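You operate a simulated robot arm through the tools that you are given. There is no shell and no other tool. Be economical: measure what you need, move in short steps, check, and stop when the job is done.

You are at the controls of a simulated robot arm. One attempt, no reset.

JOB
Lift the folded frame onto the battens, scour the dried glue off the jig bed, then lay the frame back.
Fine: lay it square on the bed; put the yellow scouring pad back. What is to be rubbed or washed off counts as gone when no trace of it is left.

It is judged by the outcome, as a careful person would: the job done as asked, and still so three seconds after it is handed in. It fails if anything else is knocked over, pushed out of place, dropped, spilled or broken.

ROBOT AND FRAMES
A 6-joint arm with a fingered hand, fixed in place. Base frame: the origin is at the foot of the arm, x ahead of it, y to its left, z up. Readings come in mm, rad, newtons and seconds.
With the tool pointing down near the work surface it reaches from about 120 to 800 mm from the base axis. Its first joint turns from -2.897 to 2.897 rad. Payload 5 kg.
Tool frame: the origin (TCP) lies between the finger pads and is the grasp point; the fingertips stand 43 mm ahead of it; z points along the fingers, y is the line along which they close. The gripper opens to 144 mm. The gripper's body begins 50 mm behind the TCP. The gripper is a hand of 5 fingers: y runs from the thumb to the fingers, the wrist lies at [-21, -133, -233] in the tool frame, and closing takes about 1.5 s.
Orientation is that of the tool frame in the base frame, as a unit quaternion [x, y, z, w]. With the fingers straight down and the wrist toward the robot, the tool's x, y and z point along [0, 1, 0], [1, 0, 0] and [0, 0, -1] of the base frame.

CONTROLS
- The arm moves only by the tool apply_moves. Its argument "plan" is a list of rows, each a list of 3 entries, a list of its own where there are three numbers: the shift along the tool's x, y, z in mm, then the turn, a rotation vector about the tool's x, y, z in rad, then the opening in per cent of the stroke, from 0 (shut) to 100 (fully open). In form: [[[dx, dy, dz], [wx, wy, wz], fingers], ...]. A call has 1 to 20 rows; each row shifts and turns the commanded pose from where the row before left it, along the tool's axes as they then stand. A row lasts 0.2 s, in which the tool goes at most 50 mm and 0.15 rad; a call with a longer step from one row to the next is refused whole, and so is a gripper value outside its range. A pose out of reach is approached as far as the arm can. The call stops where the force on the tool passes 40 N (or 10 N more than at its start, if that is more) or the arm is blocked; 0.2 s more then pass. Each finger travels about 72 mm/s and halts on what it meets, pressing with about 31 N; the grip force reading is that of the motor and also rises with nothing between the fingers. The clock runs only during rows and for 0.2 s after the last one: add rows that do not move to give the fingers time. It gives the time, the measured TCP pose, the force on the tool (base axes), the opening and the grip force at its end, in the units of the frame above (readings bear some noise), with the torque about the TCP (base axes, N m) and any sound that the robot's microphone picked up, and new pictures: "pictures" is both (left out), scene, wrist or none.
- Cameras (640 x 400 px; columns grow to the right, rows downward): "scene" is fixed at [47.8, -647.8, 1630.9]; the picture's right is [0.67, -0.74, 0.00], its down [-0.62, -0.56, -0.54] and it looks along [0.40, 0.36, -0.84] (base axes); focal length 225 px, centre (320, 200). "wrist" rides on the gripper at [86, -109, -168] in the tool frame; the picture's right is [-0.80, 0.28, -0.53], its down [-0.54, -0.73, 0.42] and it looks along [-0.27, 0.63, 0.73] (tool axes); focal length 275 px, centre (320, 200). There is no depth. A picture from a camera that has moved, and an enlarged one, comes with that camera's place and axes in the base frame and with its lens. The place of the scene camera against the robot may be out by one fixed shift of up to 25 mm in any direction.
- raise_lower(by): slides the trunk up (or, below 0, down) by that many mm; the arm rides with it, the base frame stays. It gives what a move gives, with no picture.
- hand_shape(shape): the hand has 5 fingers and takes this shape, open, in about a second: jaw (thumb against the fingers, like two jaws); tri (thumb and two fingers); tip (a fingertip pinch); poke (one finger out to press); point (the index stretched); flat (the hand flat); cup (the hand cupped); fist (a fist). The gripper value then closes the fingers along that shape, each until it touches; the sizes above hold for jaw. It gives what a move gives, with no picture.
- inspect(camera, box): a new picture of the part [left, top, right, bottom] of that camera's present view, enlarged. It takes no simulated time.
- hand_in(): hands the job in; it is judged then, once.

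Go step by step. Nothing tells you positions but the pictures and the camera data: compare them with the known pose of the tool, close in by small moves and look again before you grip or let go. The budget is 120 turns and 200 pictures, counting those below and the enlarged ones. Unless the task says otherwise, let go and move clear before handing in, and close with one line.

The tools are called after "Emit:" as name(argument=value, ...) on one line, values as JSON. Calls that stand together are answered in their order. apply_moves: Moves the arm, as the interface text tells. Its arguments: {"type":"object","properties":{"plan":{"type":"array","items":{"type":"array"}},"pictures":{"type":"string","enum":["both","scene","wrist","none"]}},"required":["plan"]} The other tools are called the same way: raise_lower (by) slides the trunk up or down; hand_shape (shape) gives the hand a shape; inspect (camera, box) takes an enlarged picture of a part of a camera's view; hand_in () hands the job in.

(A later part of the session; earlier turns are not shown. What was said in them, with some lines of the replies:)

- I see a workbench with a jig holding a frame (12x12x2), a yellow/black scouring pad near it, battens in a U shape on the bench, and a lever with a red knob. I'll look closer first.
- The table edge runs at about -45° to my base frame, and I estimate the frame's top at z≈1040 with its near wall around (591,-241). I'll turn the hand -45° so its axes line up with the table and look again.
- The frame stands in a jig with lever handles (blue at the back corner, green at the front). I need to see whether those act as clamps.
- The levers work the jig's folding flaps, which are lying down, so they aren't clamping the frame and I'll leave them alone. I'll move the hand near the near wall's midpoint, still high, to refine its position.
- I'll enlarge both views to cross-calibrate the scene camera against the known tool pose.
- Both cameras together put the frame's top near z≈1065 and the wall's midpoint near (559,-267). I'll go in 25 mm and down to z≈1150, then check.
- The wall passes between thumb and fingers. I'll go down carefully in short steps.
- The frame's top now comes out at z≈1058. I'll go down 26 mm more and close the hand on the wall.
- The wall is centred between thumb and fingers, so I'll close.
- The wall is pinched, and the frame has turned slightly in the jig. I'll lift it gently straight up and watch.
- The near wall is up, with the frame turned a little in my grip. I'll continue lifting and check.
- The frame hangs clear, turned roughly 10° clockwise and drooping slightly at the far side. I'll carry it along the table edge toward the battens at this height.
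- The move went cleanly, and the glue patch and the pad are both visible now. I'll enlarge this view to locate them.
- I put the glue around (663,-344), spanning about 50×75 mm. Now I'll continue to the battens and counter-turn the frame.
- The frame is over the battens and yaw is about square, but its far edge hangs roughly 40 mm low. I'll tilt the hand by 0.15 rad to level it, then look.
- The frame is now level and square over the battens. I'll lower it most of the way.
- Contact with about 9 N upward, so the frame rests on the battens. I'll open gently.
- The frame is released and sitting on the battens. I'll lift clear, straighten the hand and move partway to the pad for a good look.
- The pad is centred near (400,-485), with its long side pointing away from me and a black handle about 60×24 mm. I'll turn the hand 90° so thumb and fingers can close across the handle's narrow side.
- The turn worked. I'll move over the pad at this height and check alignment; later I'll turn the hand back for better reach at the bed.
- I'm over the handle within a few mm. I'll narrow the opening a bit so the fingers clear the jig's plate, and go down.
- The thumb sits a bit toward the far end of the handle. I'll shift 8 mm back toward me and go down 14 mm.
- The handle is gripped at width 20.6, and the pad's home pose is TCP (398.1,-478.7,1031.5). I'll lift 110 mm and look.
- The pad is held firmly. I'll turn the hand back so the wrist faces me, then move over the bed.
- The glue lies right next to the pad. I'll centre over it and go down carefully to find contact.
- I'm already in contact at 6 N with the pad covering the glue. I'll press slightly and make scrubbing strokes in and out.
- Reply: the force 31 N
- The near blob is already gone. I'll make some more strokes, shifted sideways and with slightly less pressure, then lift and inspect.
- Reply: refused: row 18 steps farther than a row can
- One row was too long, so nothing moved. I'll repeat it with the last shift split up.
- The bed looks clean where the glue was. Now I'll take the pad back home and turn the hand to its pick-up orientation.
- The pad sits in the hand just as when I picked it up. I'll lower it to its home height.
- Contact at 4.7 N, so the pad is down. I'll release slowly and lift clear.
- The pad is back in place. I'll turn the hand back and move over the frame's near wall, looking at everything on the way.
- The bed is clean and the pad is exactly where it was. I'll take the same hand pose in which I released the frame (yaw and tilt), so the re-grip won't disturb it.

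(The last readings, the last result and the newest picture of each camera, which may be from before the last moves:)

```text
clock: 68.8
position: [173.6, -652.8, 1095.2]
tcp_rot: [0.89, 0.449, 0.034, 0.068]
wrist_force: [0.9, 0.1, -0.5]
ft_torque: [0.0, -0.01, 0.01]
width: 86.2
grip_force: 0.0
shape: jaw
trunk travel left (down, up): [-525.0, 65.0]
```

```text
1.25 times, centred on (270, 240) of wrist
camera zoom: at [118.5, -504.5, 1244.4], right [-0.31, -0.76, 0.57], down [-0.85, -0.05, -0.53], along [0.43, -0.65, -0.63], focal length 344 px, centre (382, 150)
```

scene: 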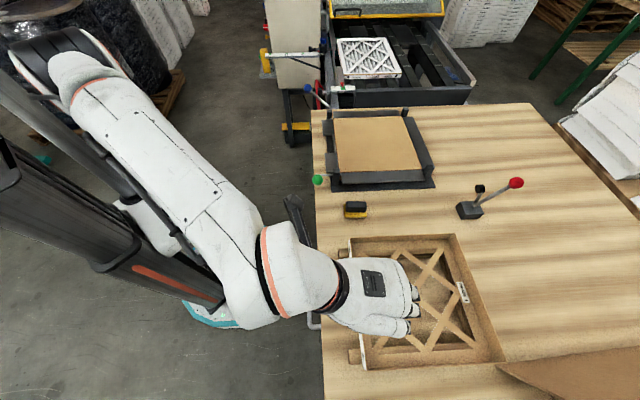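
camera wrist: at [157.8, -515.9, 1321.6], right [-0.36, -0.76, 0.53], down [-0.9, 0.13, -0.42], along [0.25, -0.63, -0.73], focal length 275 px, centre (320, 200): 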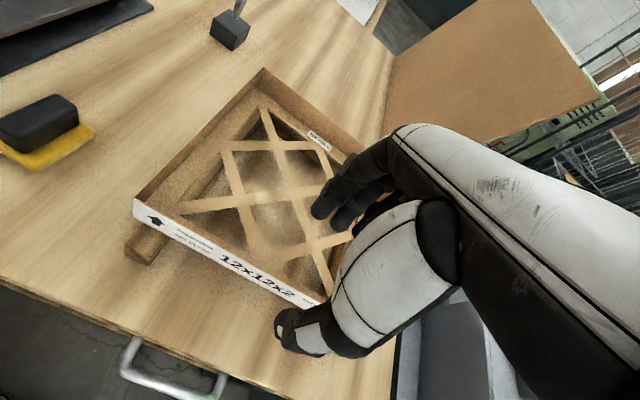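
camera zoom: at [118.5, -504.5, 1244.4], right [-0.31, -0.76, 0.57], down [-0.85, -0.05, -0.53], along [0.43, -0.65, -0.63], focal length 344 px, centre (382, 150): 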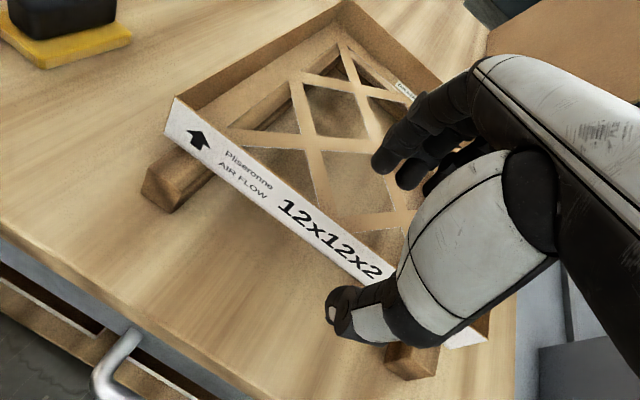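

Emit:
apply_moves(plan=[[[-3.1, -1.2, 0], [0, 0, 0], 60], [[0, -2.2, 14.8], [0, 0, 0], 60], [[0, -2.2, 14.8], [0, 0, 0], 60], [[0, -2, 12.8], [0, 0, 0], 60], [[0, 0, 0], [0, 0, 0], 60], [[0, 0, 0], [0, 0, 0], 60]], pictures="none")

Emit:
inspect(camera="wrist", box=[100, 80, 440, 400])

```text
clock: 70.2
position: [170.0, -653.3, 1051.6]
tcp_rot: [0.89, 0.45, 0.034, 0.067]
wrist_force: [0.3, 0.7, -0.1]
ft_torque: [0.0, -0.02, 0.0]
width: 85.9
grip_force: 0.0
shape: jaw
trunk travel left (down, up): [-525.0, 65.0]
```

```text
1.25 times, centred on (270, 240) of wrist
camera zoom: at [115.6, -506.6, 1201.4], right [-0.31, -0.76, 0.57], down [-0.85, -0.05, -0.53], along [0.43, -0.65, -0.63], focal length 344 px, centre (382, 150)
```

zoom: 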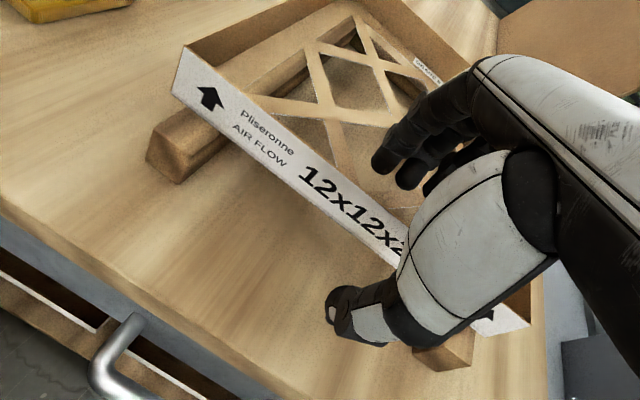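

The view matches the release pose exactly. I'll close.

Emit:
apply_moves(plan=[[[0, 0, 0], [0, 0, 0], 40], [[0, 0, 0], [0, 0, 0], 20], [[0, 0, 0], [0, 0, 0], 0], [[0, 0, 0], [0, 0, 0], 0], [[0, 0, 0], [0, 0, 0], 0], [[0, 0, 0], [0, 0, 0], 0], [[0, 0, 0], [0, 0, 0], 0]], pictures="none")

Emit:
inspect(camera="scene", box=[310, 190, 520, 390])

Emit:
inspect(camera="wrist", box=[100, 80, 440, 400])

```text
clock: 71.8
position: [169.5, -653.9, 1051.4]
tcp_rot: [0.89, 0.449, 0.034, 0.067]
wrist_force: [0.0, -0.7, -0.5]
ft_torque: [0.02, 0.05, 0.03]
width: 0.0
grip_force: 31.2
shape: jaw
trunk travel left (down, up): [-525.0, 65.0]
```

```text
2.00 times, centred on (415, 290) of scene
camera zoom: at [47.8, -647.8, 1630.9], right [0.67, -0.74, 0.0], down [-0.62, -0.56, -0.54], along [0.4, 0.36, -0.84], focal length 449 px, centre (130, 20)
```

zoom: 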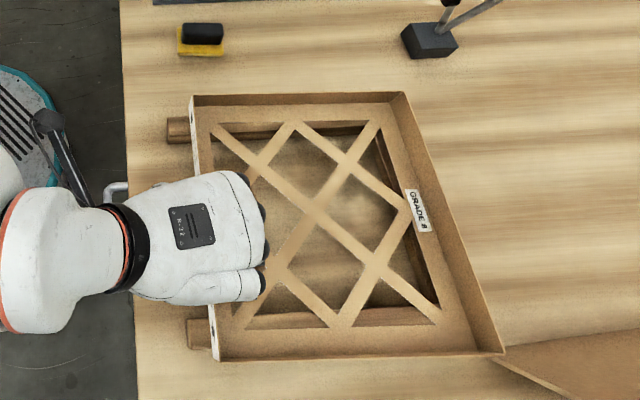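

```text
1.25 times, centred on (270, 240) of wrist
camera zoom: at [115.6, -506.7, 1201.4], right [-0.31, -0.76, 0.57], down [-0.85, -0.05, -0.53], along [0.43, -0.65, -0.63], focal length 344 px, centre (382, 150)
```

zoom: 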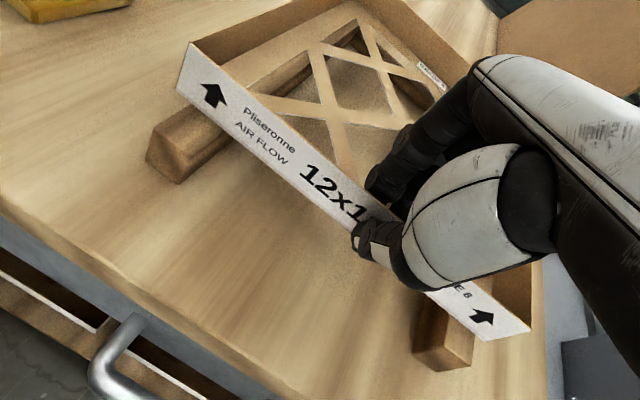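

The grip is good with only a ~2° yaw change. I'll lift straight up and check level.

Emit:
apply_moves(plan=[[[0, 1.5, -9.9], [0, 0, 0], 0], [[0, 3, -19.8], [0, 0, 0], 0], [[0, 3, -19.8], [0, 0, 0], 0], [[0, 4.5, -29.7], [0, 0, 0], 0], [[0, 4.5, -29.7], [0, 0, 0], 0], [[0, 4.5, -29.7], [0, 0, 0], 0], [[0, 0, 0], [0, 0, 0], 0], [[0, 0, 0], [0, 0, 0], 0]], pictures="none")

Emit:
inspect(camera="scene", box=[310, 190, 520, 390])

```text
clock: 73.6
position: [169.1, -656.1, 1192.1]
tcp_rot: [0.89, 0.45, 0.034, 0.067]
wrist_force: [0.2, -0.1, -0.7]
ft_torque: [0.03, 0.04, -0.02]
width: 0.0
grip_force: 31.2
shape: jaw
trunk travel left (down, up): [-525.0, 65.0]
```

```text
2.00 times, centred on (415, 290) of scene
camera zoom: at [47.8, -647.8, 1630.9], right [0.67, -0.74, 0.0], down [-0.62, -0.56, -0.54], along [0.4, 0.36, -0.84], focal length 449 px, centre (130, 20)
```

zoom: 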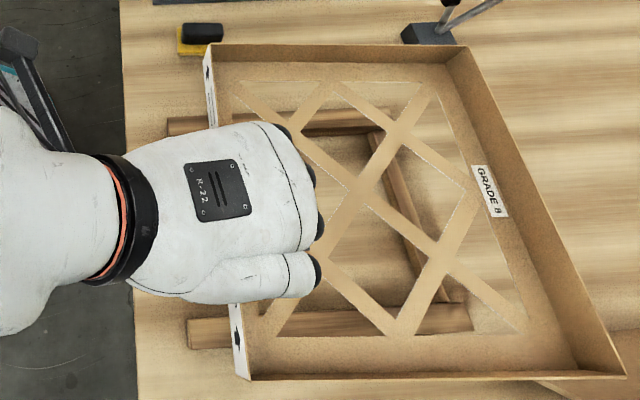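

The frame is level. I'll carry it toward the jig.

Emit:
apply_moves(plan=[[[14.8, 2.2, 0.3], [0, 0, 0], 0], [[24.7, 3.7, 0.6], [0, 0, 0], 0], [[34.6, 5.1, 0.8], [0, 0, 0], 0], [[34.6, 5.1, 0.8], [0, 0, 0], 0], [[34.6, 5.1, 0.8], [0, 0, 0], 0], [[34.6, 5.1, 0.8], [0, 0, 0], 0], [[34.6, 5.1, 0.8], [0, 0, 0], 0], [[34.6, 5.1, 0.8], [0, 0, 0], 0], [[34.6, 5.1, 0.8], [0, 0, 0], 0], [[34.6, 5.1, 0.8], [0, 0, 0], 0], [[34.6, 5.1, 0.8], [0, 0, 0], 0], [[34.6, 5.1, 0.8], [0, 0, 0], 0], [[34.6, 5.1, 0.8], [0, 0, 0], 0], [[34.6, 5.1, 0.8], [0, 0, 0], 0], [[34.6, 5.1, 0.8], [0, 0, 0], 0], [[24.7, 3.7, 0.6], [0, 0, 0], 0], [[14.8, 2.2, 0.3], [0, 0, 0], 0], [[0, 0, 0], [0, 0, 0], 0], [[0, 0, 0], [0, 0, 0], 0]])

Emit:
inspect(camera="scene", box=[310, 60, 470, 200])

```text
clock: 77.6
position: [548.2, -278.2, 1192.4]
tcp_rot: [0.89, 0.45, 0.034, 0.067]
wrist_force: [0.5, 0.3, -0.3]
ft_torque: [0.07, 0.05, 0.0]
width: 0.0
grip_force: 31.3
shape: jaw
trunk travel left (down, up): [-525.0, 65.0]
camera wrist: at [493.3, -129.6, 1341.6], right [-0.31, -0.76, 0.57], down [-0.85, -0.05, -0.53], along [0.43, -0.65, -0.63], focal length 275 px, centre (320, 200)
```

scene: 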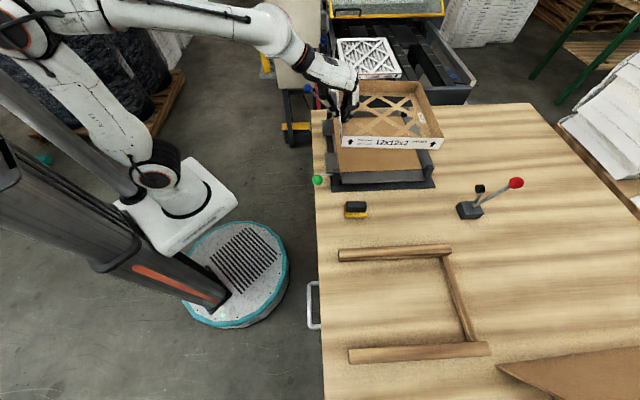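
wrist: 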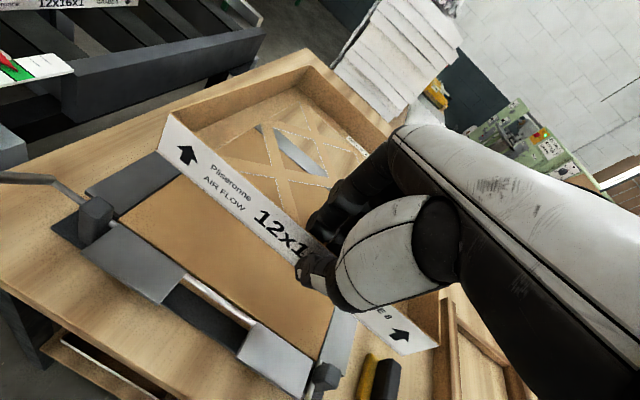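

```text
2.86 times, centred on (390, 130) of scene
camera zoom: at [47.8, -647.8, 1630.9], right [0.67, -0.74, 0.0], down [-0.62, -0.56, -0.54], along [0.4, 0.36, -0.84], focal length 642 px, centre (120, 400)
```

zoom: 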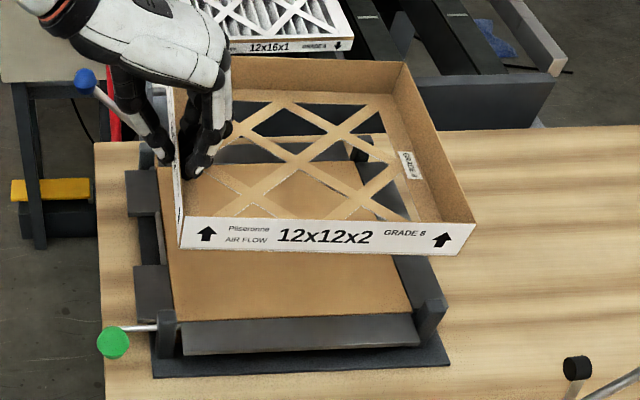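

I'm over the jig. I'll correct yaw by ~2.7°, nudge along the edge, and lower to just above the posts.

Emit:
apply_moves(plan=[[[6, 0.9, 0.1], [0, 0.0036, -0.0237], 0], [[6, 0.9, 0.1], [0, 0.0036, -0.0238], 0], [[0, -3, 19.8], [0, 0, 0], 0], [[0, -3, 19.8], [0, 0, 0], 0], [[0, -3, 19.8], [0, 0, 0], 0], [[0, 0, 0], [0, 0, 0], 0], [[0, 0, 0], [0, 0, 0], 0]], pictures="none")

Emit:
inspect(camera="scene", box=[310, 80, 450, 200])

Emit:
inspect(camera="wrist", box=[60, 60, 460, 380])

```text
clock: 79.2
position: [556.0, -267.7, 1131.6]
tcp_rot: [0.879, 0.47, 0.035, 0.067]
wrist_force: [0.2, -0.3, -0.2]
ft_torque: [0.05, 0.06, 0.0]
width: 0.2
grip_force: 30.6
shape: jaw
trunk travel left (down, up): [-525.0, 65.0]
```

```text
3.33 times, centred on (380, 140) of scene
camera zoom: at [47.8, -647.8, 1630.9], right [0.67, -0.74, 0.0], down [-0.62, -0.56, -0.54], along [0.4, 0.36, -0.84], focal length 748 px, centre (120, 400)
```

zoom: 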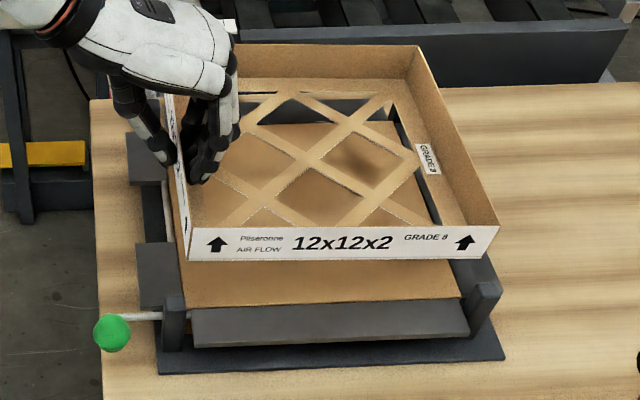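

```text
1.25 times, centred on (260, 220) of wrist
camera zoom: at [493.8, -122.6, 1281.5], right [-0.27, -0.77, 0.57], down [-0.85, -0.09, -0.53], along [0.46, -0.63, -0.63], focal length 344 px, centre (395, 175)
```

zoom: 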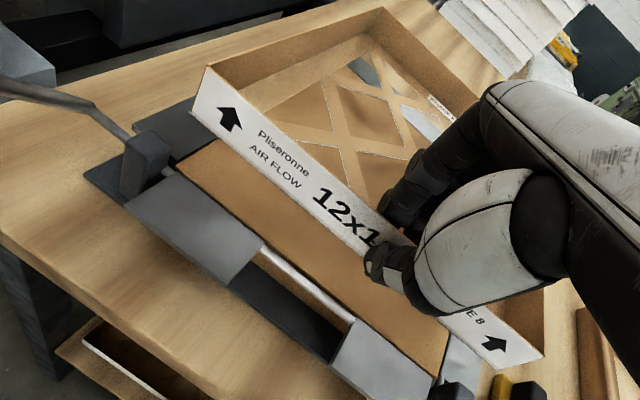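

The cameras agree within a few mm. I'll apply a small correction (+4 mm along, +3 mm out) and lower another 30 mm.

Emit:
apply_moves(plan=[[[3.3, 3.7, 0.5], [0, 0, 0], 0], [[0, -2.2, 14.8], [0, 0, 0], 0], [[0, -2.2, 14.8], [0, 0, 0], 0], [[0, 0, 0], [0, 0, 0], 0], [[0, 0, 0], [0, 0, 0], 0]], pictures="none")

Emit:
inspect(camera="scene", box=[310, 80, 450, 200])

Emit:
inspect(camera="wrist", box=[60, 60, 460, 380])

```text
clock: 80.4
position: [561.0, -267.6, 1099.6]
tcp_rot: [0.879, 0.47, 0.035, 0.067]
wrist_force: [0.7, 0.0, -0.3]
ft_torque: [0.06, 0.03, 0.01]
width: 0.0
grip_force: 31.4
shape: jaw
trunk travel left (down, up): [-525.0, 65.0]
```

```text
3.33 times, centred on (380, 140) of scene
camera zoom: at [47.8, -647.8, 1630.9], right [0.67, -0.74, 0.0], down [-0.62, -0.56, -0.54], along [0.4, 0.36, -0.84], focal length 748 px, centre (120, 400)
```

zoom: 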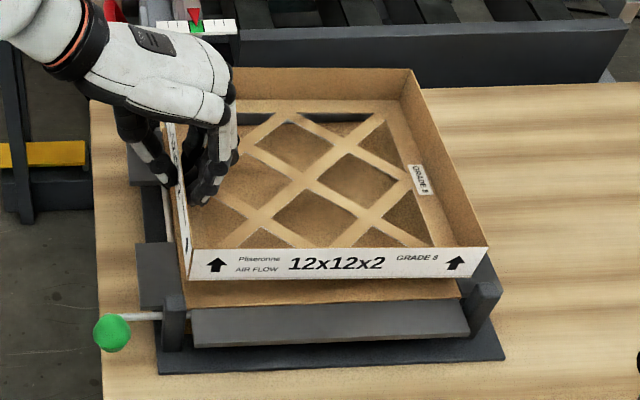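

```text
1.25 times, centred on (260, 220) of wrist
camera zoom: at [498.9, -122.3, 1250.0], right [-0.27, -0.77, 0.57], down [-0.85, -0.09, -0.53], along [0.46, -0.63, -0.63], focal length 344 px, centre (395, 175)
```

zoom: 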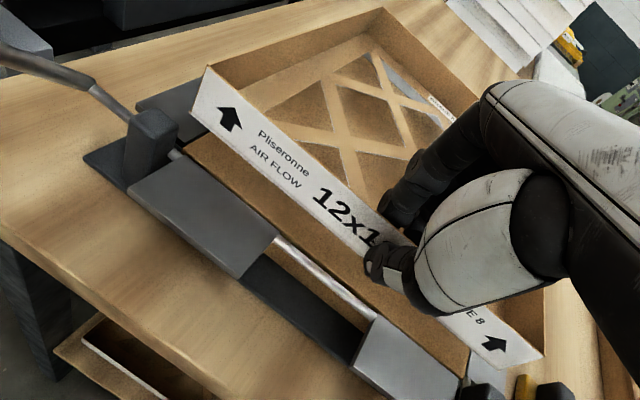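

Position is within about 3 mm and square. I'll make a tiny correction and lower 22 mm more, watching the posts.

Emit:
apply_moves(plan=[[[0.4, -2, -0.3], [0, 0.0015, -0.01], 0], [[0, -1.6, 10.9], [0, 0, 0], 0], [[0, -1.6, 10.9], [0, 0, 0], 0], [[0, 0, 0], [0, 0, 0], 0], [[0, 0, 0], [0, 0, 0], 0]], pictures="none")

Emit:
inspect(camera="scene", box=[310, 80, 450, 200])

Emit:
inspect(camera="wrist", box=[60, 60, 460, 380])

```text
clock: 81.6
position: [560.4, -267.2, 1079.9]
tcp_rot: [0.877, 0.475, 0.036, 0.066]
wrist_force: [0.1, -0.9, 2.0]
ft_torque: [0.19, -0.11, -0.05]
width: 0.0
grip_force: 31.3
shape: jaw
trunk travel left (down, up): [-525.0, 65.0]
```

```text
3.33 times, centred on (380, 140) of scene
camera zoom: at [47.8, -647.8, 1630.9], right [0.67, -0.74, 0.0], down [-0.62, -0.56, -0.54], along [0.4, 0.36, -0.84], focal length 748 px, centre (120, 400)
```

zoom: 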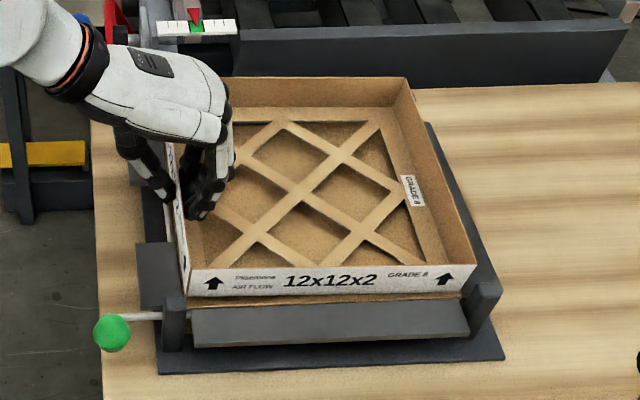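

```text
1.25 times, centred on (260, 220) of wrist
camera zoom: at [497.0, -122.0, 1229.3], right [-0.27, -0.78, 0.57], down [-0.84, -0.1, -0.53], along [0.46, -0.62, -0.63], focal length 344 px, centre (395, 175)
```

zoom: 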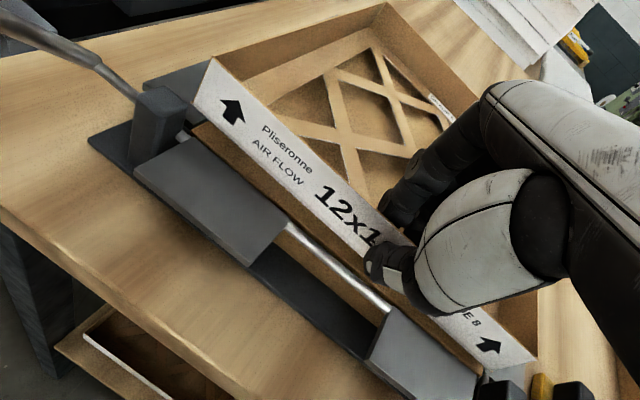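

There's a slight contact (2 N), probably near the back-left post. I'll zoom in.

Emit:
inspect(camera="wrist", box=[110, 80, 230, 180])

Emit:
inspect(camera="scene", box=[385, 90, 445, 190])

Emit:
inspect(camera="wrist", box=[300, 280, 460, 390])

```text
4.00 times, centred on (170, 130) of wrist
camera zoom: at [497.0, -122.0, 1229.3], right [-0.27, -0.78, 0.57], down [-0.84, -0.1, -0.53], along [0.46, -0.62, -0.63], focal length 1101 px, centre (920, 480)
```

zoom: 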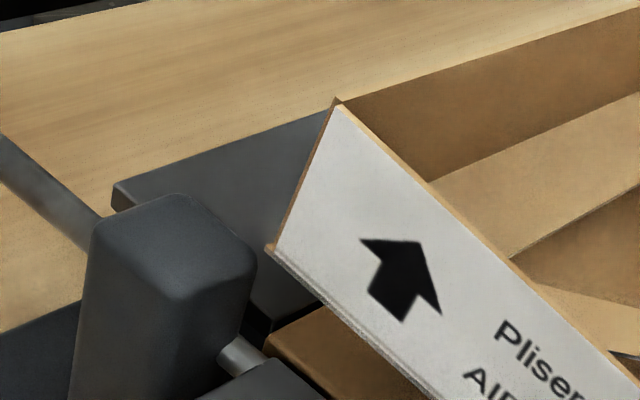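

```text
4.00 times, centred on (415, 140) of scene
camera zoom: at [47.8, -647.8, 1630.9], right [0.67, -0.74, 0.0], down [-0.62, -0.56, -0.54], along [0.4, 0.36, -0.84], focal length 898 px, centre (-60, 440)
```

zoom: 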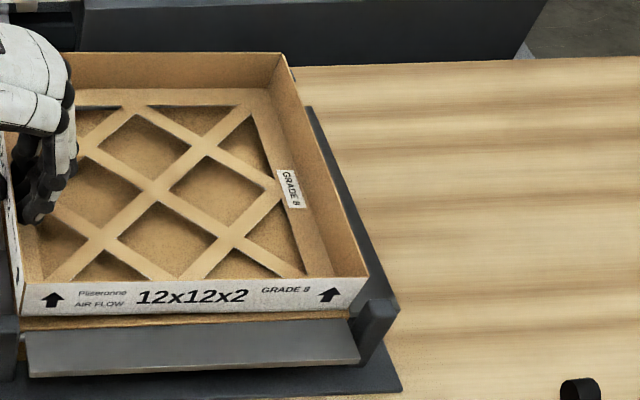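

```text
3.64 times, centred on (380, 335) of wrist
camera zoom: at [497.0, -122.0, 1229.3], right [-0.27, -0.78, 0.57], down [-0.84, -0.1, -0.53], along [0.46, -0.62, -0.63], focal length 1001 px, centre (102, -291)
```

zoom: 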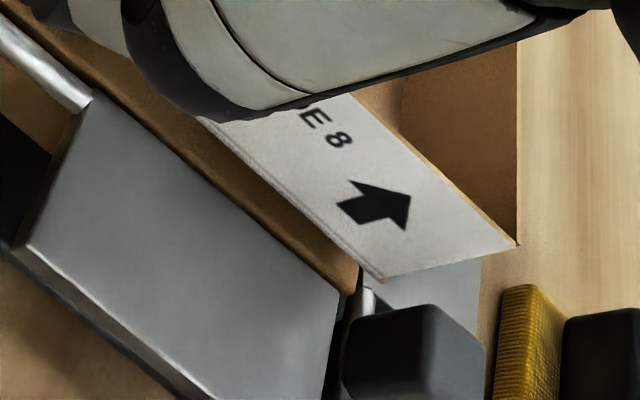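

The frame seems about 5 mm too far out and slightly yawed, with its far side likely over a post. I'll raise a little, correct, and re-check.

Emit:
apply_moves(plan=[[[0, 1.5, -9.9], [0, 0, 0], 0], [[-4.8, -6.1, -0.9], [0, 0.003, -0.0198], 0], [[0, 0, 0], [0, 0, 0], 0], [[0, 0, 0], [0, 0, 0], 0]], pictures="none")

Emit:
inspect(camera="wrist", box=[60, 60, 460, 380])

Emit:
inspect(camera="scene", box=[310, 80, 450, 200])

```text
clock: 82.6
position: [552.3, -267.2, 1088.9]
tcp_rot: [0.872, 0.483, 0.036, 0.066]
wrist_force: [0.9, 0.1, -0.7]
ft_torque: [0.04, 0.06, -0.02]
width: 0.0
grip_force: 31.1
shape: jaw
trunk travel left (down, up): [-525.0, 65.0]
```

```text
1.25 times, centred on (260, 220) of wrist
camera zoom: at [486.3, -123.8, 1239.3], right [-0.25, -0.78, 0.57], down [-0.84, -0.11, -0.53], along [0.48, -0.61, -0.63], focal length 344 px, centre (395, 175)
```

zoom: 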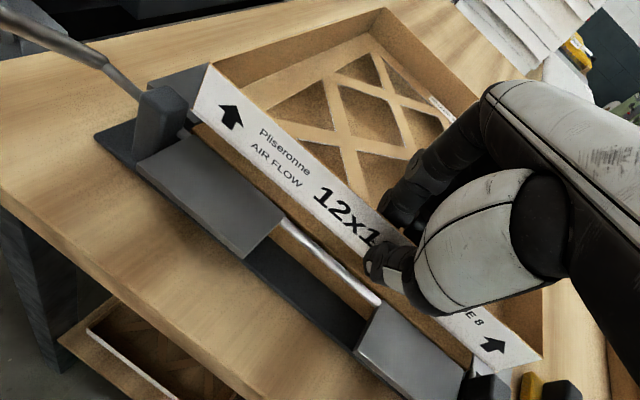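

```text
3.33 times, centred on (380, 140) of scene
camera zoom: at [47.8, -647.8, 1630.9], right [0.67, -0.74, 0.0], down [-0.62, -0.56, -0.54], along [0.4, 0.36, -0.84], focal length 748 px, centre (120, 400)
```

zoom: 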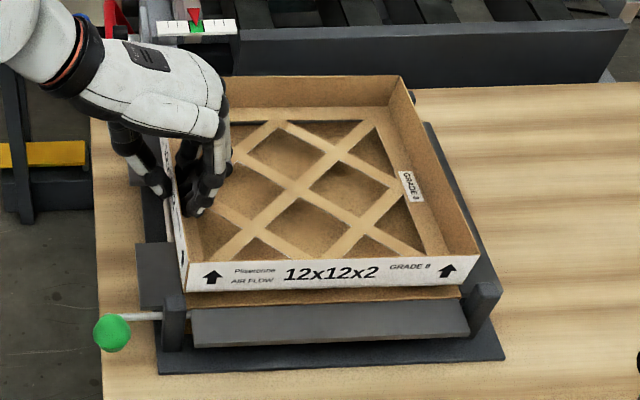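

Emit:
inspect(camera="scene", box=[395, 140, 435, 180])

Emit:
inspect(camera="scene", box=[325, 145, 365, 185])

Emit:
inspect(camera="scene", box=[380, 90, 420, 130])

```text
10.00 times, centred on (415, 160) of scene
camera zoom: at [47.8, -647.8, 1630.9], right [0.67, -0.74, 0.0], down [-0.62, -0.56, -0.54], along [0.4, 0.36, -0.84], focal length 2246 px, centre (-630, 600)
```

zoom: 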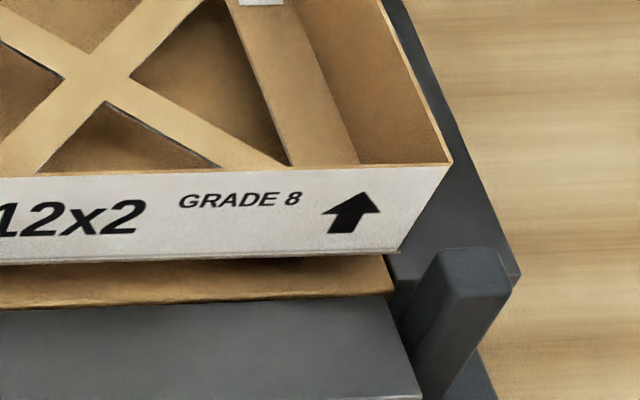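

```text
10.00 times, centred on (345, 165) of scene
camera zoom: at [47.8, -647.8, 1630.9], right [0.67, -0.74, 0.0], down [-0.62, -0.56, -0.54], along [0.4, 0.36, -0.84], focal length 2246 px, centre (70, 550)
```

zoom: 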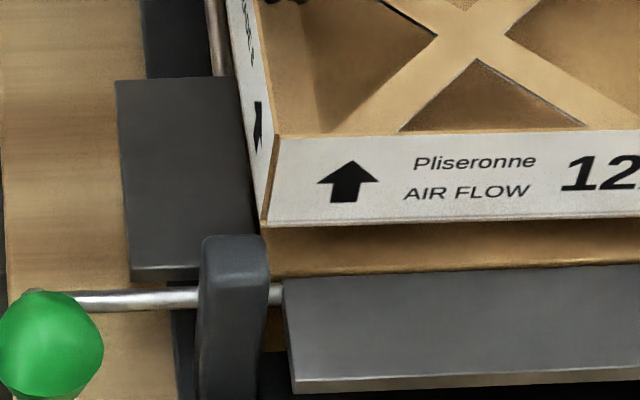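

```text
10.00 times, centred on (400, 110) of scene
camera zoom: at [47.8, -647.8, 1630.9], right [0.67, -0.74, 0.0], down [-0.62, -0.56, -0.54], along [0.4, 0.36, -0.84], focal length 2246 px, centre (-480, 1100)
```

zoom: 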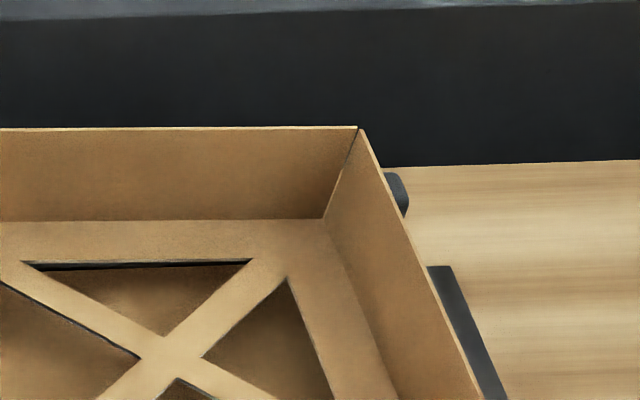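

Enlarged views show the frame now about 4–6 mm short of centre on the out direction; front edges line up. I'll nudge +4 mm out, then lower in small steps.

Emit:
apply_moves(plan=[[[-1.9, 3.7, 0.5], [0, 0, 0], 0], [[0, -0.9, 5.9], [0, 0, 0], 0], [[0, 0, 0], [0, 0, 0], 0], [[0, -0.6, 4], [0, 0, 0], 0], [[0, 0, 0], [0, 0, 0], 0]], pictures="none")

Emit:
inspect(camera="scene", box=[395, 140, 435, 180])

Emit:
inspect(camera="wrist", box=[60, 60, 460, 380])

```text
clock: 83.8
position: [553.8, -269.4, 1079.3]
tcp_rot: [0.872, 0.483, 0.036, 0.066]
wrist_force: [0.1, -0.6, 0.2]
ft_torque: [0.05, 0.05, 0.04]
width: 0.2
grip_force: 31.2
shape: jaw
trunk travel left (down, up): [-525.0, 65.0]
```

```text
10.00 times, centred on (415, 160) of scene
camera zoom: at [47.8, -647.8, 1630.9], right [0.67, -0.74, 0.0], down [-0.62, -0.56, -0.54], along [0.4, 0.36, -0.84], focal length 2246 px, centre (-630, 600)
```

zoom: 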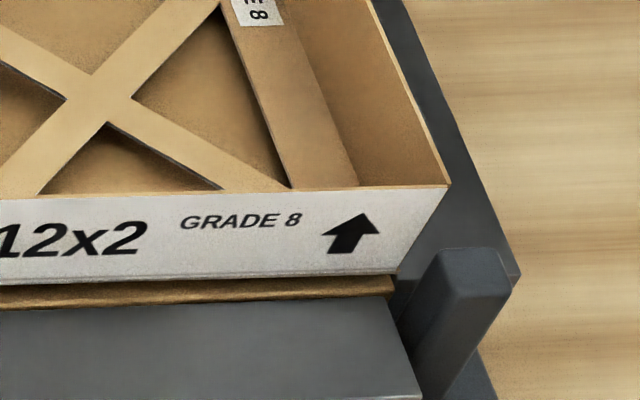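

```text
1.25 times, centred on (260, 220) of wrist
camera zoom: at [488.1, -126.6, 1229.6], right [-0.25, -0.78, 0.57], down [-0.84, -0.11, -0.53], along [0.48, -0.61, -0.63], focal length 344 px, centre (395, 175)
```

zoom: 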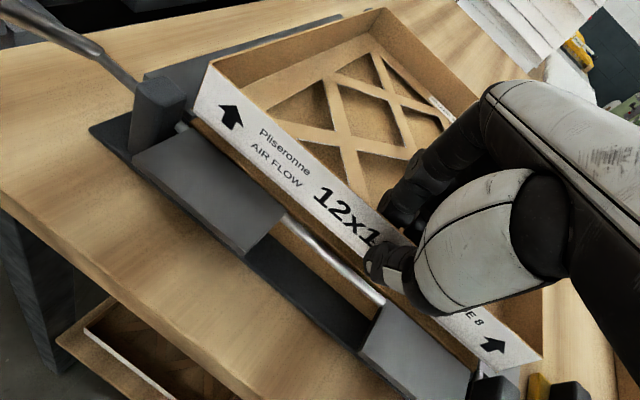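

No contact this time at the same height. I'll continue lowering with +2 mm out.

Emit:
apply_moves(plan=[[[-0.4, 1.9, 0.3], [0, 0, 0], 0], [[0, -0.9, 5.9], [0, 0, 0], 0], [[0, 0, 0], [0, 0, 0], 0], [[0, 0, 0], [0, 0, 0], 0]], pictures="none")

Emit:
inspect(camera="scene", box=[395, 140, 435, 180])

Emit:
inspect(camera="scene", box=[325, 145, 365, 185])

Emit:
inspect(camera="wrist", box=[110, 80, 230, 180])

```text
clock: 84.8
position: [556.4, -272.2, 1076.3]
tcp_rot: [0.872, 0.484, 0.036, 0.065]
wrist_force: [0.3, 0.6, -0.5]
ft_torque: [0.06, 0.03, 0.02]
width: 0.0
grip_force: 30.7
shape: jaw
trunk travel left (down, up): [-525.0, 65.0]
```

```text
10.00 times, centred on (415, 160) of scene
camera zoom: at [47.8, -647.8, 1630.9], right [0.67, -0.74, 0.0], down [-0.62, -0.56, -0.54], along [0.4, 0.36, -0.84], focal length 2246 px, centre (-630, 600)
```

zoom: 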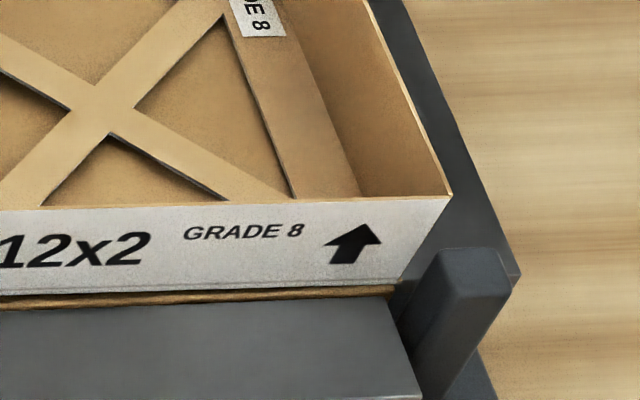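

```text
10.00 times, centred on (345, 165) of scene
camera zoom: at [47.8, -647.8, 1630.9], right [0.67, -0.74, 0.0], down [-0.62, -0.56, -0.54], along [0.4, 0.36, -0.84], focal length 2246 px, centre (70, 550)
```

zoom: 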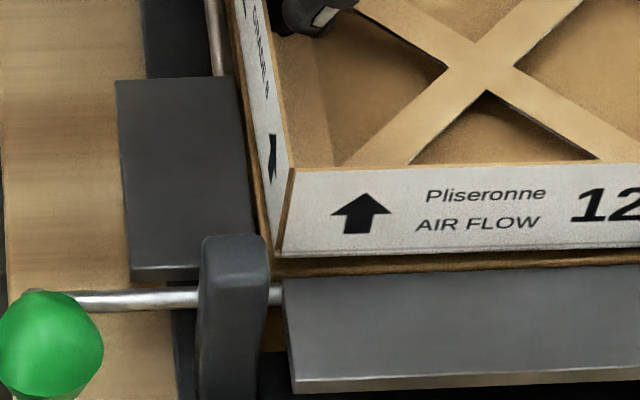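

```text
4.00 times, centred on (170, 130) of wrist
camera zoom: at [490.0, -128.4, 1224.1], right [-0.25, -0.78, 0.57], down [-0.84, -0.11, -0.53], along [0.48, -0.61, -0.63], focal length 1101 px, centre (920, 480)
```

zoom: 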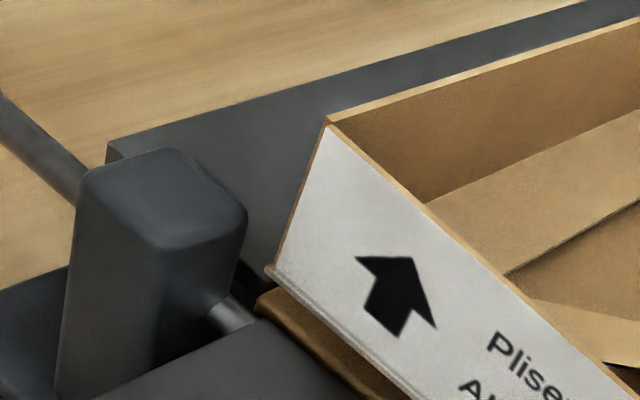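

Edges are converging on the bed edges. I'll lower further in small steps.

Emit:
apply_moves(plan=[[[0.4, -1.9, -0.3], [0, 0, 0], 0], [[0, -0.6, 4], [0, 0, 0], 0], [[0, 0, 0], [0, 0, 0], 0], [[0, -0.45, 3], [0, 0, 0], 0], [[0, 0, 0], [0, 0, 0], 0]], pictures="none")

Emit:
inspect(camera="scene", box=[395, 140, 435, 180])

Emit:
inspect(camera="scene", box=[325, 145, 365, 185])

Emit:
inspect(camera="wrist", box=[110, 80, 230, 180])

```text
clock: 86.0
position: [553.9, -270.7, 1066.0]
tcp_rot: [0.872, 0.483, 0.037, 0.065]
wrist_force: [-0.3, 0.4, -0.5]
ft_torque: [0.0, 0.02, 0.05]
width: 0.0
grip_force: 31.1
shape: jaw
trunk travel left (down, up): [-525.0, 65.0]
```

```text
10.00 times, centred on (415, 160) of scene
camera zoom: at [47.8, -647.8, 1630.9], right [0.67, -0.74, 0.0], down [-0.62, -0.56, -0.54], along [0.4, 0.36, -0.84], focal length 2246 px, centre (-630, 600)
```

zoom: 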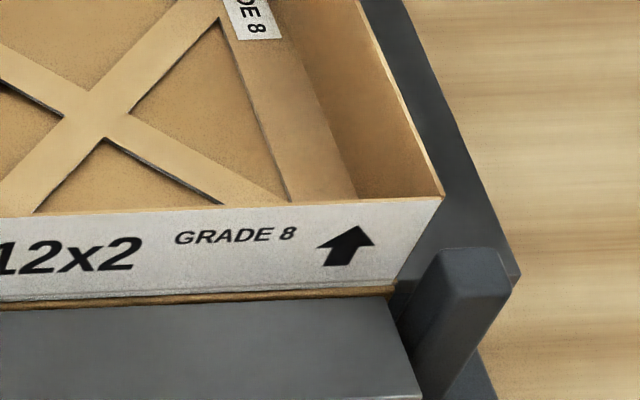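

```text
10.00 times, centred on (345, 165) of scene
camera zoom: at [47.8, -647.8, 1630.9], right [0.67, -0.74, 0.0], down [-0.62, -0.56, -0.54], along [0.4, 0.36, -0.84], focal length 2246 px, centre (70, 550)
```

zoom: 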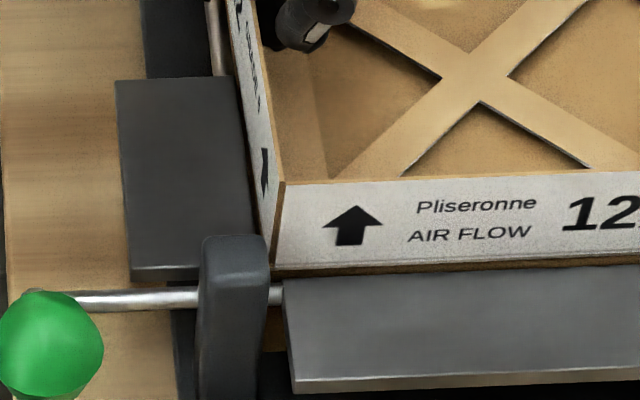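

```text
4.00 times, centred on (170, 130) of wrist
camera zoom: at [489.2, -126.7, 1216.2], right [-0.25, -0.78, 0.57], down [-0.84, -0.11, -0.53], along [0.48, -0.61, -0.63], focal length 1101 px, centre (920, 480)
```

zoom: 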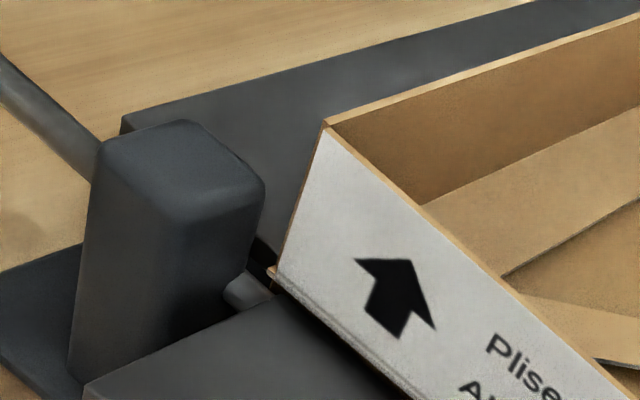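

Nearly down; I'll nudge 2 mm out again and lower to contact.

Emit:
apply_moves(plan=[[[-0.4, 1.9, 0.3], [0, 0, 0], 0], [[0, -0.3, 2], [0, 0, 0], 0], [[0, 0, 0], [0, 0, 0], 0], [[0, 0, 0], [0, 0, 0], 0]], pictures="none")

Emit:
inspect(camera="wrist", box=[60, 60, 460, 380])

```text
clock: 87.0
position: [556.1, -271.6, 1064.9]
tcp_rot: [0.872, 0.484, 0.036, 0.066]
wrist_force: [0.6, 0.5, -1.1]
ft_torque: [0.0, 0.0, 0.0]
width: 0.0
grip_force: 30.7
shape: jaw
trunk travel left (down, up): [-525.0, 65.0]
```

```text
1.25 times, centred on (260, 220) of wrist
camera zoom: at [490.3, -128.1, 1214.0], right [-0.25, -0.78, 0.57], down [-0.84, -0.11, -0.53], along [0.48, -0.61, -0.63], focal length 344 px, centre (395, 175)
```

zoom: 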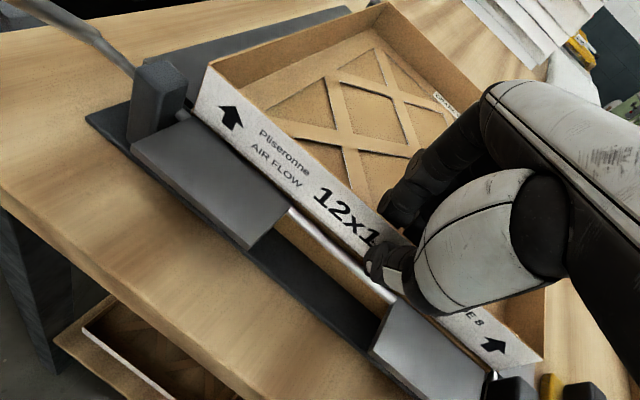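

Emit:
apply_moves(plan=[[[0, -0.3, 2], [0, 0, 0], 0], [[0, 0, 0], [0, 0, 0], 0], [[0, -0.3, 2], [0, 0, 0], 0], [[0, 0, 0], [0, 0, 0], 0]], pictures="none")

Emit:
inspect(camera="scene", box=[310, 80, 450, 200])

Emit:
inspect(camera="scene", box=[325, 145, 365, 185])

```text
clock: 88.0
position: [555.9, -272.0, 1060.6]
tcp_rot: [0.872, 0.484, 0.037, 0.067]
wrist_force: [0.2, -0.7, 6.8]
ft_torque: [-0.05, 0.02, 0.03]
width: 0.3
grip_force: 31.0
shape: jaw
trunk travel left (down, up): [-525.0, 65.0]
```

```text
3.33 times, centred on (380, 140) of scene
camera zoom: at [47.8, -647.8, 1630.9], right [0.67, -0.74, 0.0], down [-0.62, -0.56, -0.54], along [0.4, 0.36, -0.84], focal length 748 px, centre (120, 400)
```

zoom: 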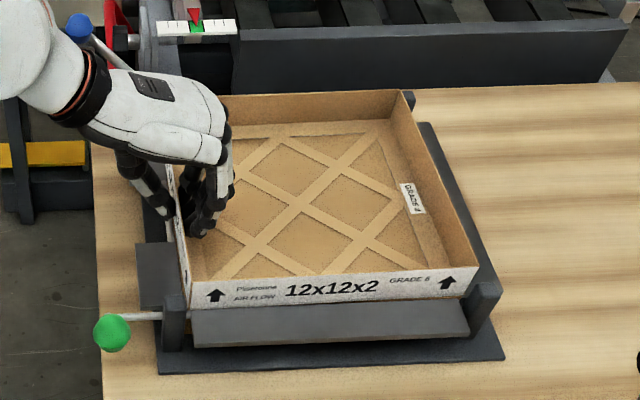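

```text
10.00 times, centred on (345, 165) of scene
camera zoom: at [47.8, -647.8, 1630.9], right [0.67, -0.74, 0.0], down [-0.62, -0.56, -0.54], along [0.4, 0.36, -0.84], focal length 2246 px, centre (70, 550)
```

zoom: 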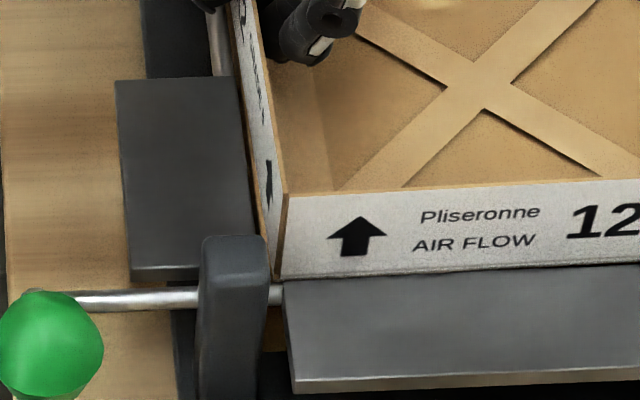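

The frame is down with 7 N contact and edges aligned. I'll check the other corners before releasing.

Emit:
inspect(camera="scene", box=[395, 140, 435, 180])

Emit:
inspect(camera="scene", box=[380, 90, 420, 130])

Emit:
inspect(camera="wrist", box=[110, 80, 230, 180])

```text
10.00 times, centred on (415, 160) of scene
camera zoom: at [47.8, -647.8, 1630.9], right [0.67, -0.74, 0.0], down [-0.62, -0.56, -0.54], along [0.4, 0.36, -0.84], focal length 2246 px, centre (-630, 600)
```

zoom: 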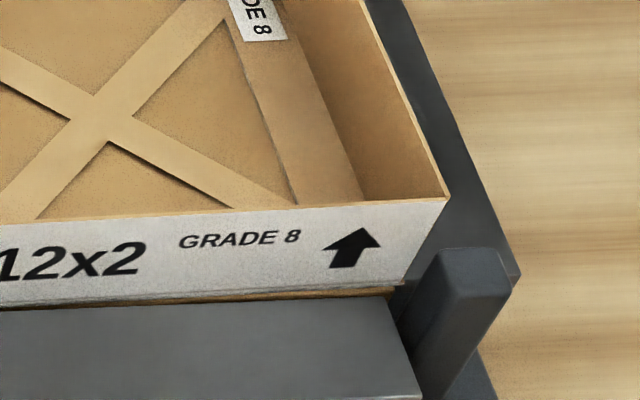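

```text
10.00 times, centred on (400, 110) of scene
camera zoom: at [47.8, -647.8, 1630.9], right [0.67, -0.74, 0.0], down [-0.62, -0.56, -0.54], along [0.4, 0.36, -0.84], focal length 2246 px, centre (-480, 1100)
```

zoom: 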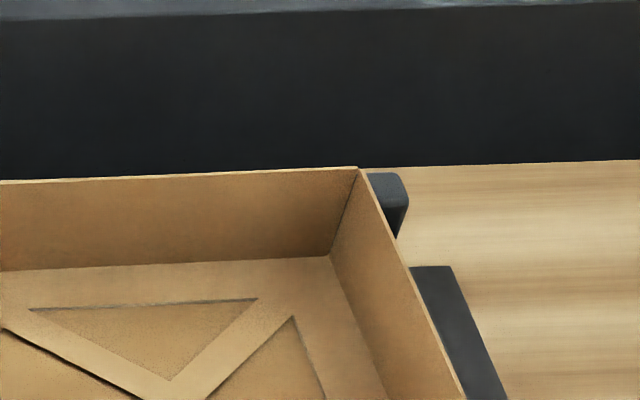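

```text
4.00 times, centred on (170, 130) of wrist
camera zoom: at [489.7, -128.3, 1210.4], right [-0.25, -0.78, 0.57], down [-0.84, -0.11, -0.53], along [0.48, -0.61, -0.63], focal length 1101 px, centre (920, 480)
```

zoom: 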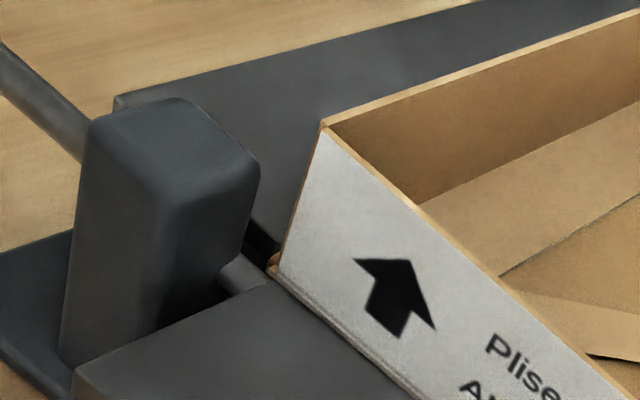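

The frame is within about 0.5° of the bed edge. I'll unload slightly, turn it that half degree, settle, and release slowly.

Emit:
apply_moves(plan=[[[0, 0.3, -2], [0, 0, 0], 0], [[0, 0, 0], [0, -0.0013, 0.0089], 0], [[0, 0, 0], [0, 0, 0], 0], [[0, -0.2, 1.5], [0, 0, 0], 0], [[0, 0, 0], [0, 0, 0], 0], [[0, 0, 0], [0, 0, 0], 6], [[0, 0, 0], [0, 0, 0], 12], [[0, 0, 0], [0, 0, 0], 20], [[0, 0, 0], [0, 0, 0], 30], [[0, 0, 0], [0, 0, 0], 45], [[0, 0, 0], [0, 0, 0], 60], [[0, 0, 0], [0, 0, 0], 60]], pictures="none")

Emit:
inspect(camera="scene", box=[310, 80, 450, 200])

Emit:
inspect(camera="scene", box=[395, 140, 435, 180])

Emit:
inspect(camera="scene", box=[325, 145, 365, 185])

Emit:
inspect(camera="wrist", box=[60, 60, 460, 380])

```text
clock: 90.6
position: [556.2, -270.8, 1061.4]
tcp_rot: [0.875, 0.479, 0.036, 0.065]
wrist_force: [1.0, 0.7, -0.3]
ft_torque: [-0.01, 0.01, 0.01]
width: 86.1
grip_force: 0.0
shape: jaw
trunk travel left (down, up): [-525.0, 65.0]
```

```text
3.33 times, centred on (380, 140) of scene
camera zoom: at [47.8, -647.8, 1630.9], right [0.67, -0.74, 0.0], down [-0.62, -0.56, -0.54], along [0.4, 0.36, -0.84], focal length 748 px, centre (120, 400)
```

zoom: 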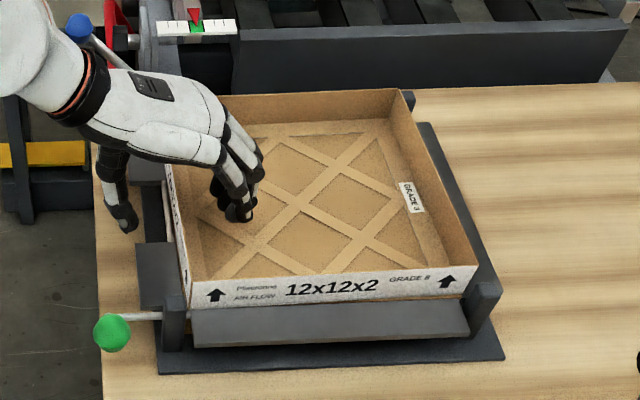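

```text
10.00 times, centred on (415, 160) of scene
camera zoom: at [47.8, -647.8, 1630.9], right [0.67, -0.74, 0.0], down [-0.62, -0.56, -0.54], along [0.4, 0.36, -0.84], focal length 2246 px, centre (-630, 600)
```

zoom: 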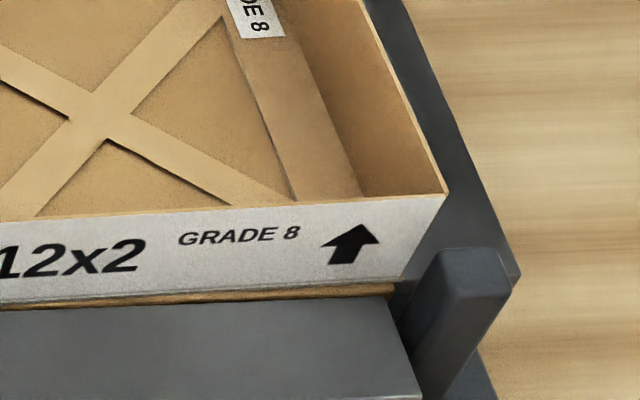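

```text
10.00 times, centred on (345, 165) of scene
camera zoom: at [47.8, -647.8, 1630.9], right [0.67, -0.74, 0.0], down [-0.62, -0.56, -0.54], along [0.4, 0.36, -0.84], focal length 2246 px, centre (70, 550)
```

zoom: 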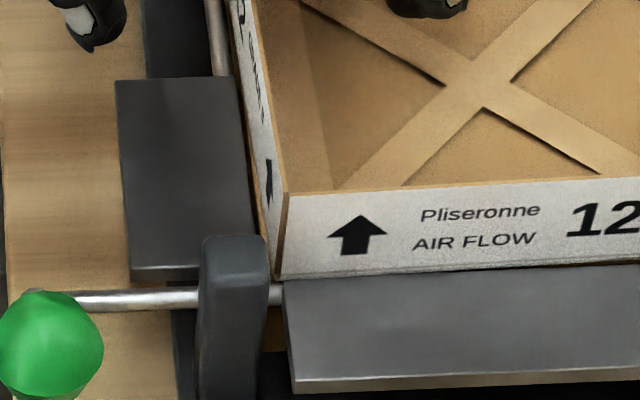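

```text
1.25 times, centred on (260, 220) of wrist
camera zoom: at [491.2, -127.2, 1210.4], right [-0.26, -0.78, 0.57], down [-0.84, -0.11, -0.53], along [0.47, -0.62, -0.63], focal length 344 px, centre (395, 175)
```

zoom: 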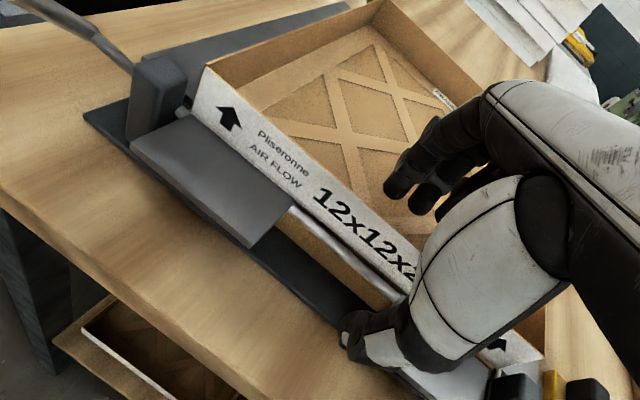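

Released; the corners sit within a pixel or two of where they were at the start. I'll withdraw straight up and take a clear look.

Emit:
apply_moves(plan=[[[0, 2, -14], [0, 0, 0], 60], [[0, 4.5, -29.7], [0, 0, 0], 60], [[0, 6, -39.6], [0, 0, 0], 60], [[0, 6, -39.6], [0, 0, 0], 60], [[0, 0, 0], [0.075, 0, 0], 60], [[0, 0, 0], [0.075, 0, 0], 60], [[0, -45, 0], [0, 0, 0], 60], [[0, -45, 0], [0, 0, 0], 60], [[0, -45, 0], [0, 0, 0], 60], [[0, -45, 0], [0, 0, 0], 60], [[0, 0, 0], [0, 0, 0], 60], [[0, 0, 0], [0, 0, 0], 60]])

Emit:
inspect(camera="scene", box=[300, 90, 460, 230])

Emit:
inspect(camera="wrist", box=[0, 0, 420, 300])

```text
clock: 93.2
position: [399.1, -174.3, 1184.5]
tcp_rot: [0.876, 0.481, -0.001, -0.001]
wrist_force: [0.3, -0.1, -0.5]
ft_torque: [0.02, 0.03, 0.01]
width: 86.3
grip_force: 0.1
shape: jaw
trunk travel left (down, up): [-525.0, 65.0]
camera wrist: at [355.8, -43.6, 1353.0], right [-0.19, -0.82, 0.53], down [-0.9, -0.07, -0.42], along [0.38, -0.56, -0.73], focal length 275 px, centre (320, 200)
```

scene: 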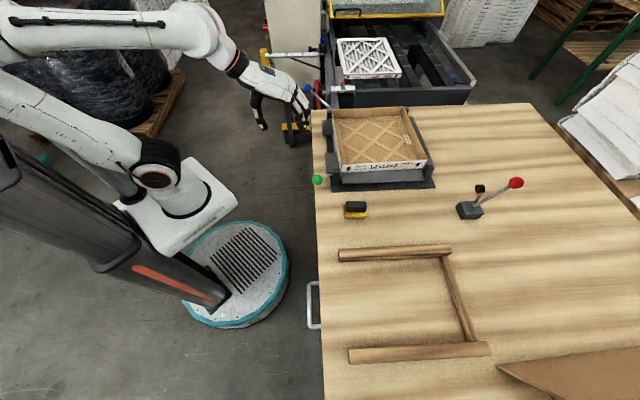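
wrist: 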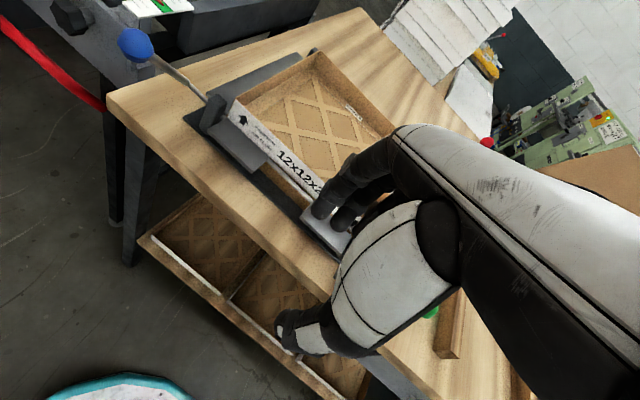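

```text
2.86 times, centred on (380, 160) of scene
camera zoom: at [47.8, -647.8, 1630.9], right [0.67, -0.74, 0.0], down [-0.62, -0.56, -0.54], along [0.4, 0.36, -0.84], focal length 642 px, centre (149, 314)
```

zoom: 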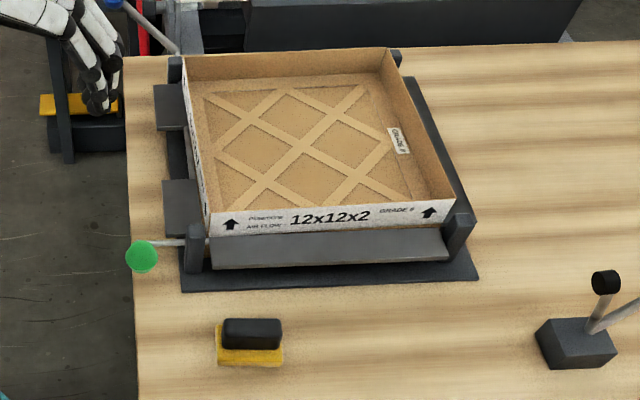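

```text
1.33 times, centred on (210, 150) of wrist
camera zoom: at [355.8, -43.6, 1353.0], right [-0.19, -0.82, 0.53], down [-0.9, -0.07, -0.42], along [0.38, -0.56, -0.73], focal length 367 px, centre (467, 267)
```

zoom: 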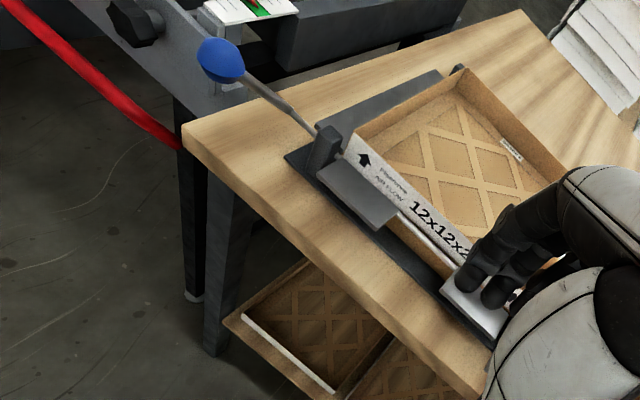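

The frame lies flat and centred on the clean bed, about 1° off its starting alignment. The pad is in its original place, the levers and battens are untouched, and the hand is clear, so I'm handing in.

Emit:
hand_in()

```text
The job is handed in.
```

The job is handed in: the glue is scoured off with no trace visible on the bed, the frame is back on the bed, centred and about 1° off square, and the yellow pad is where it started.
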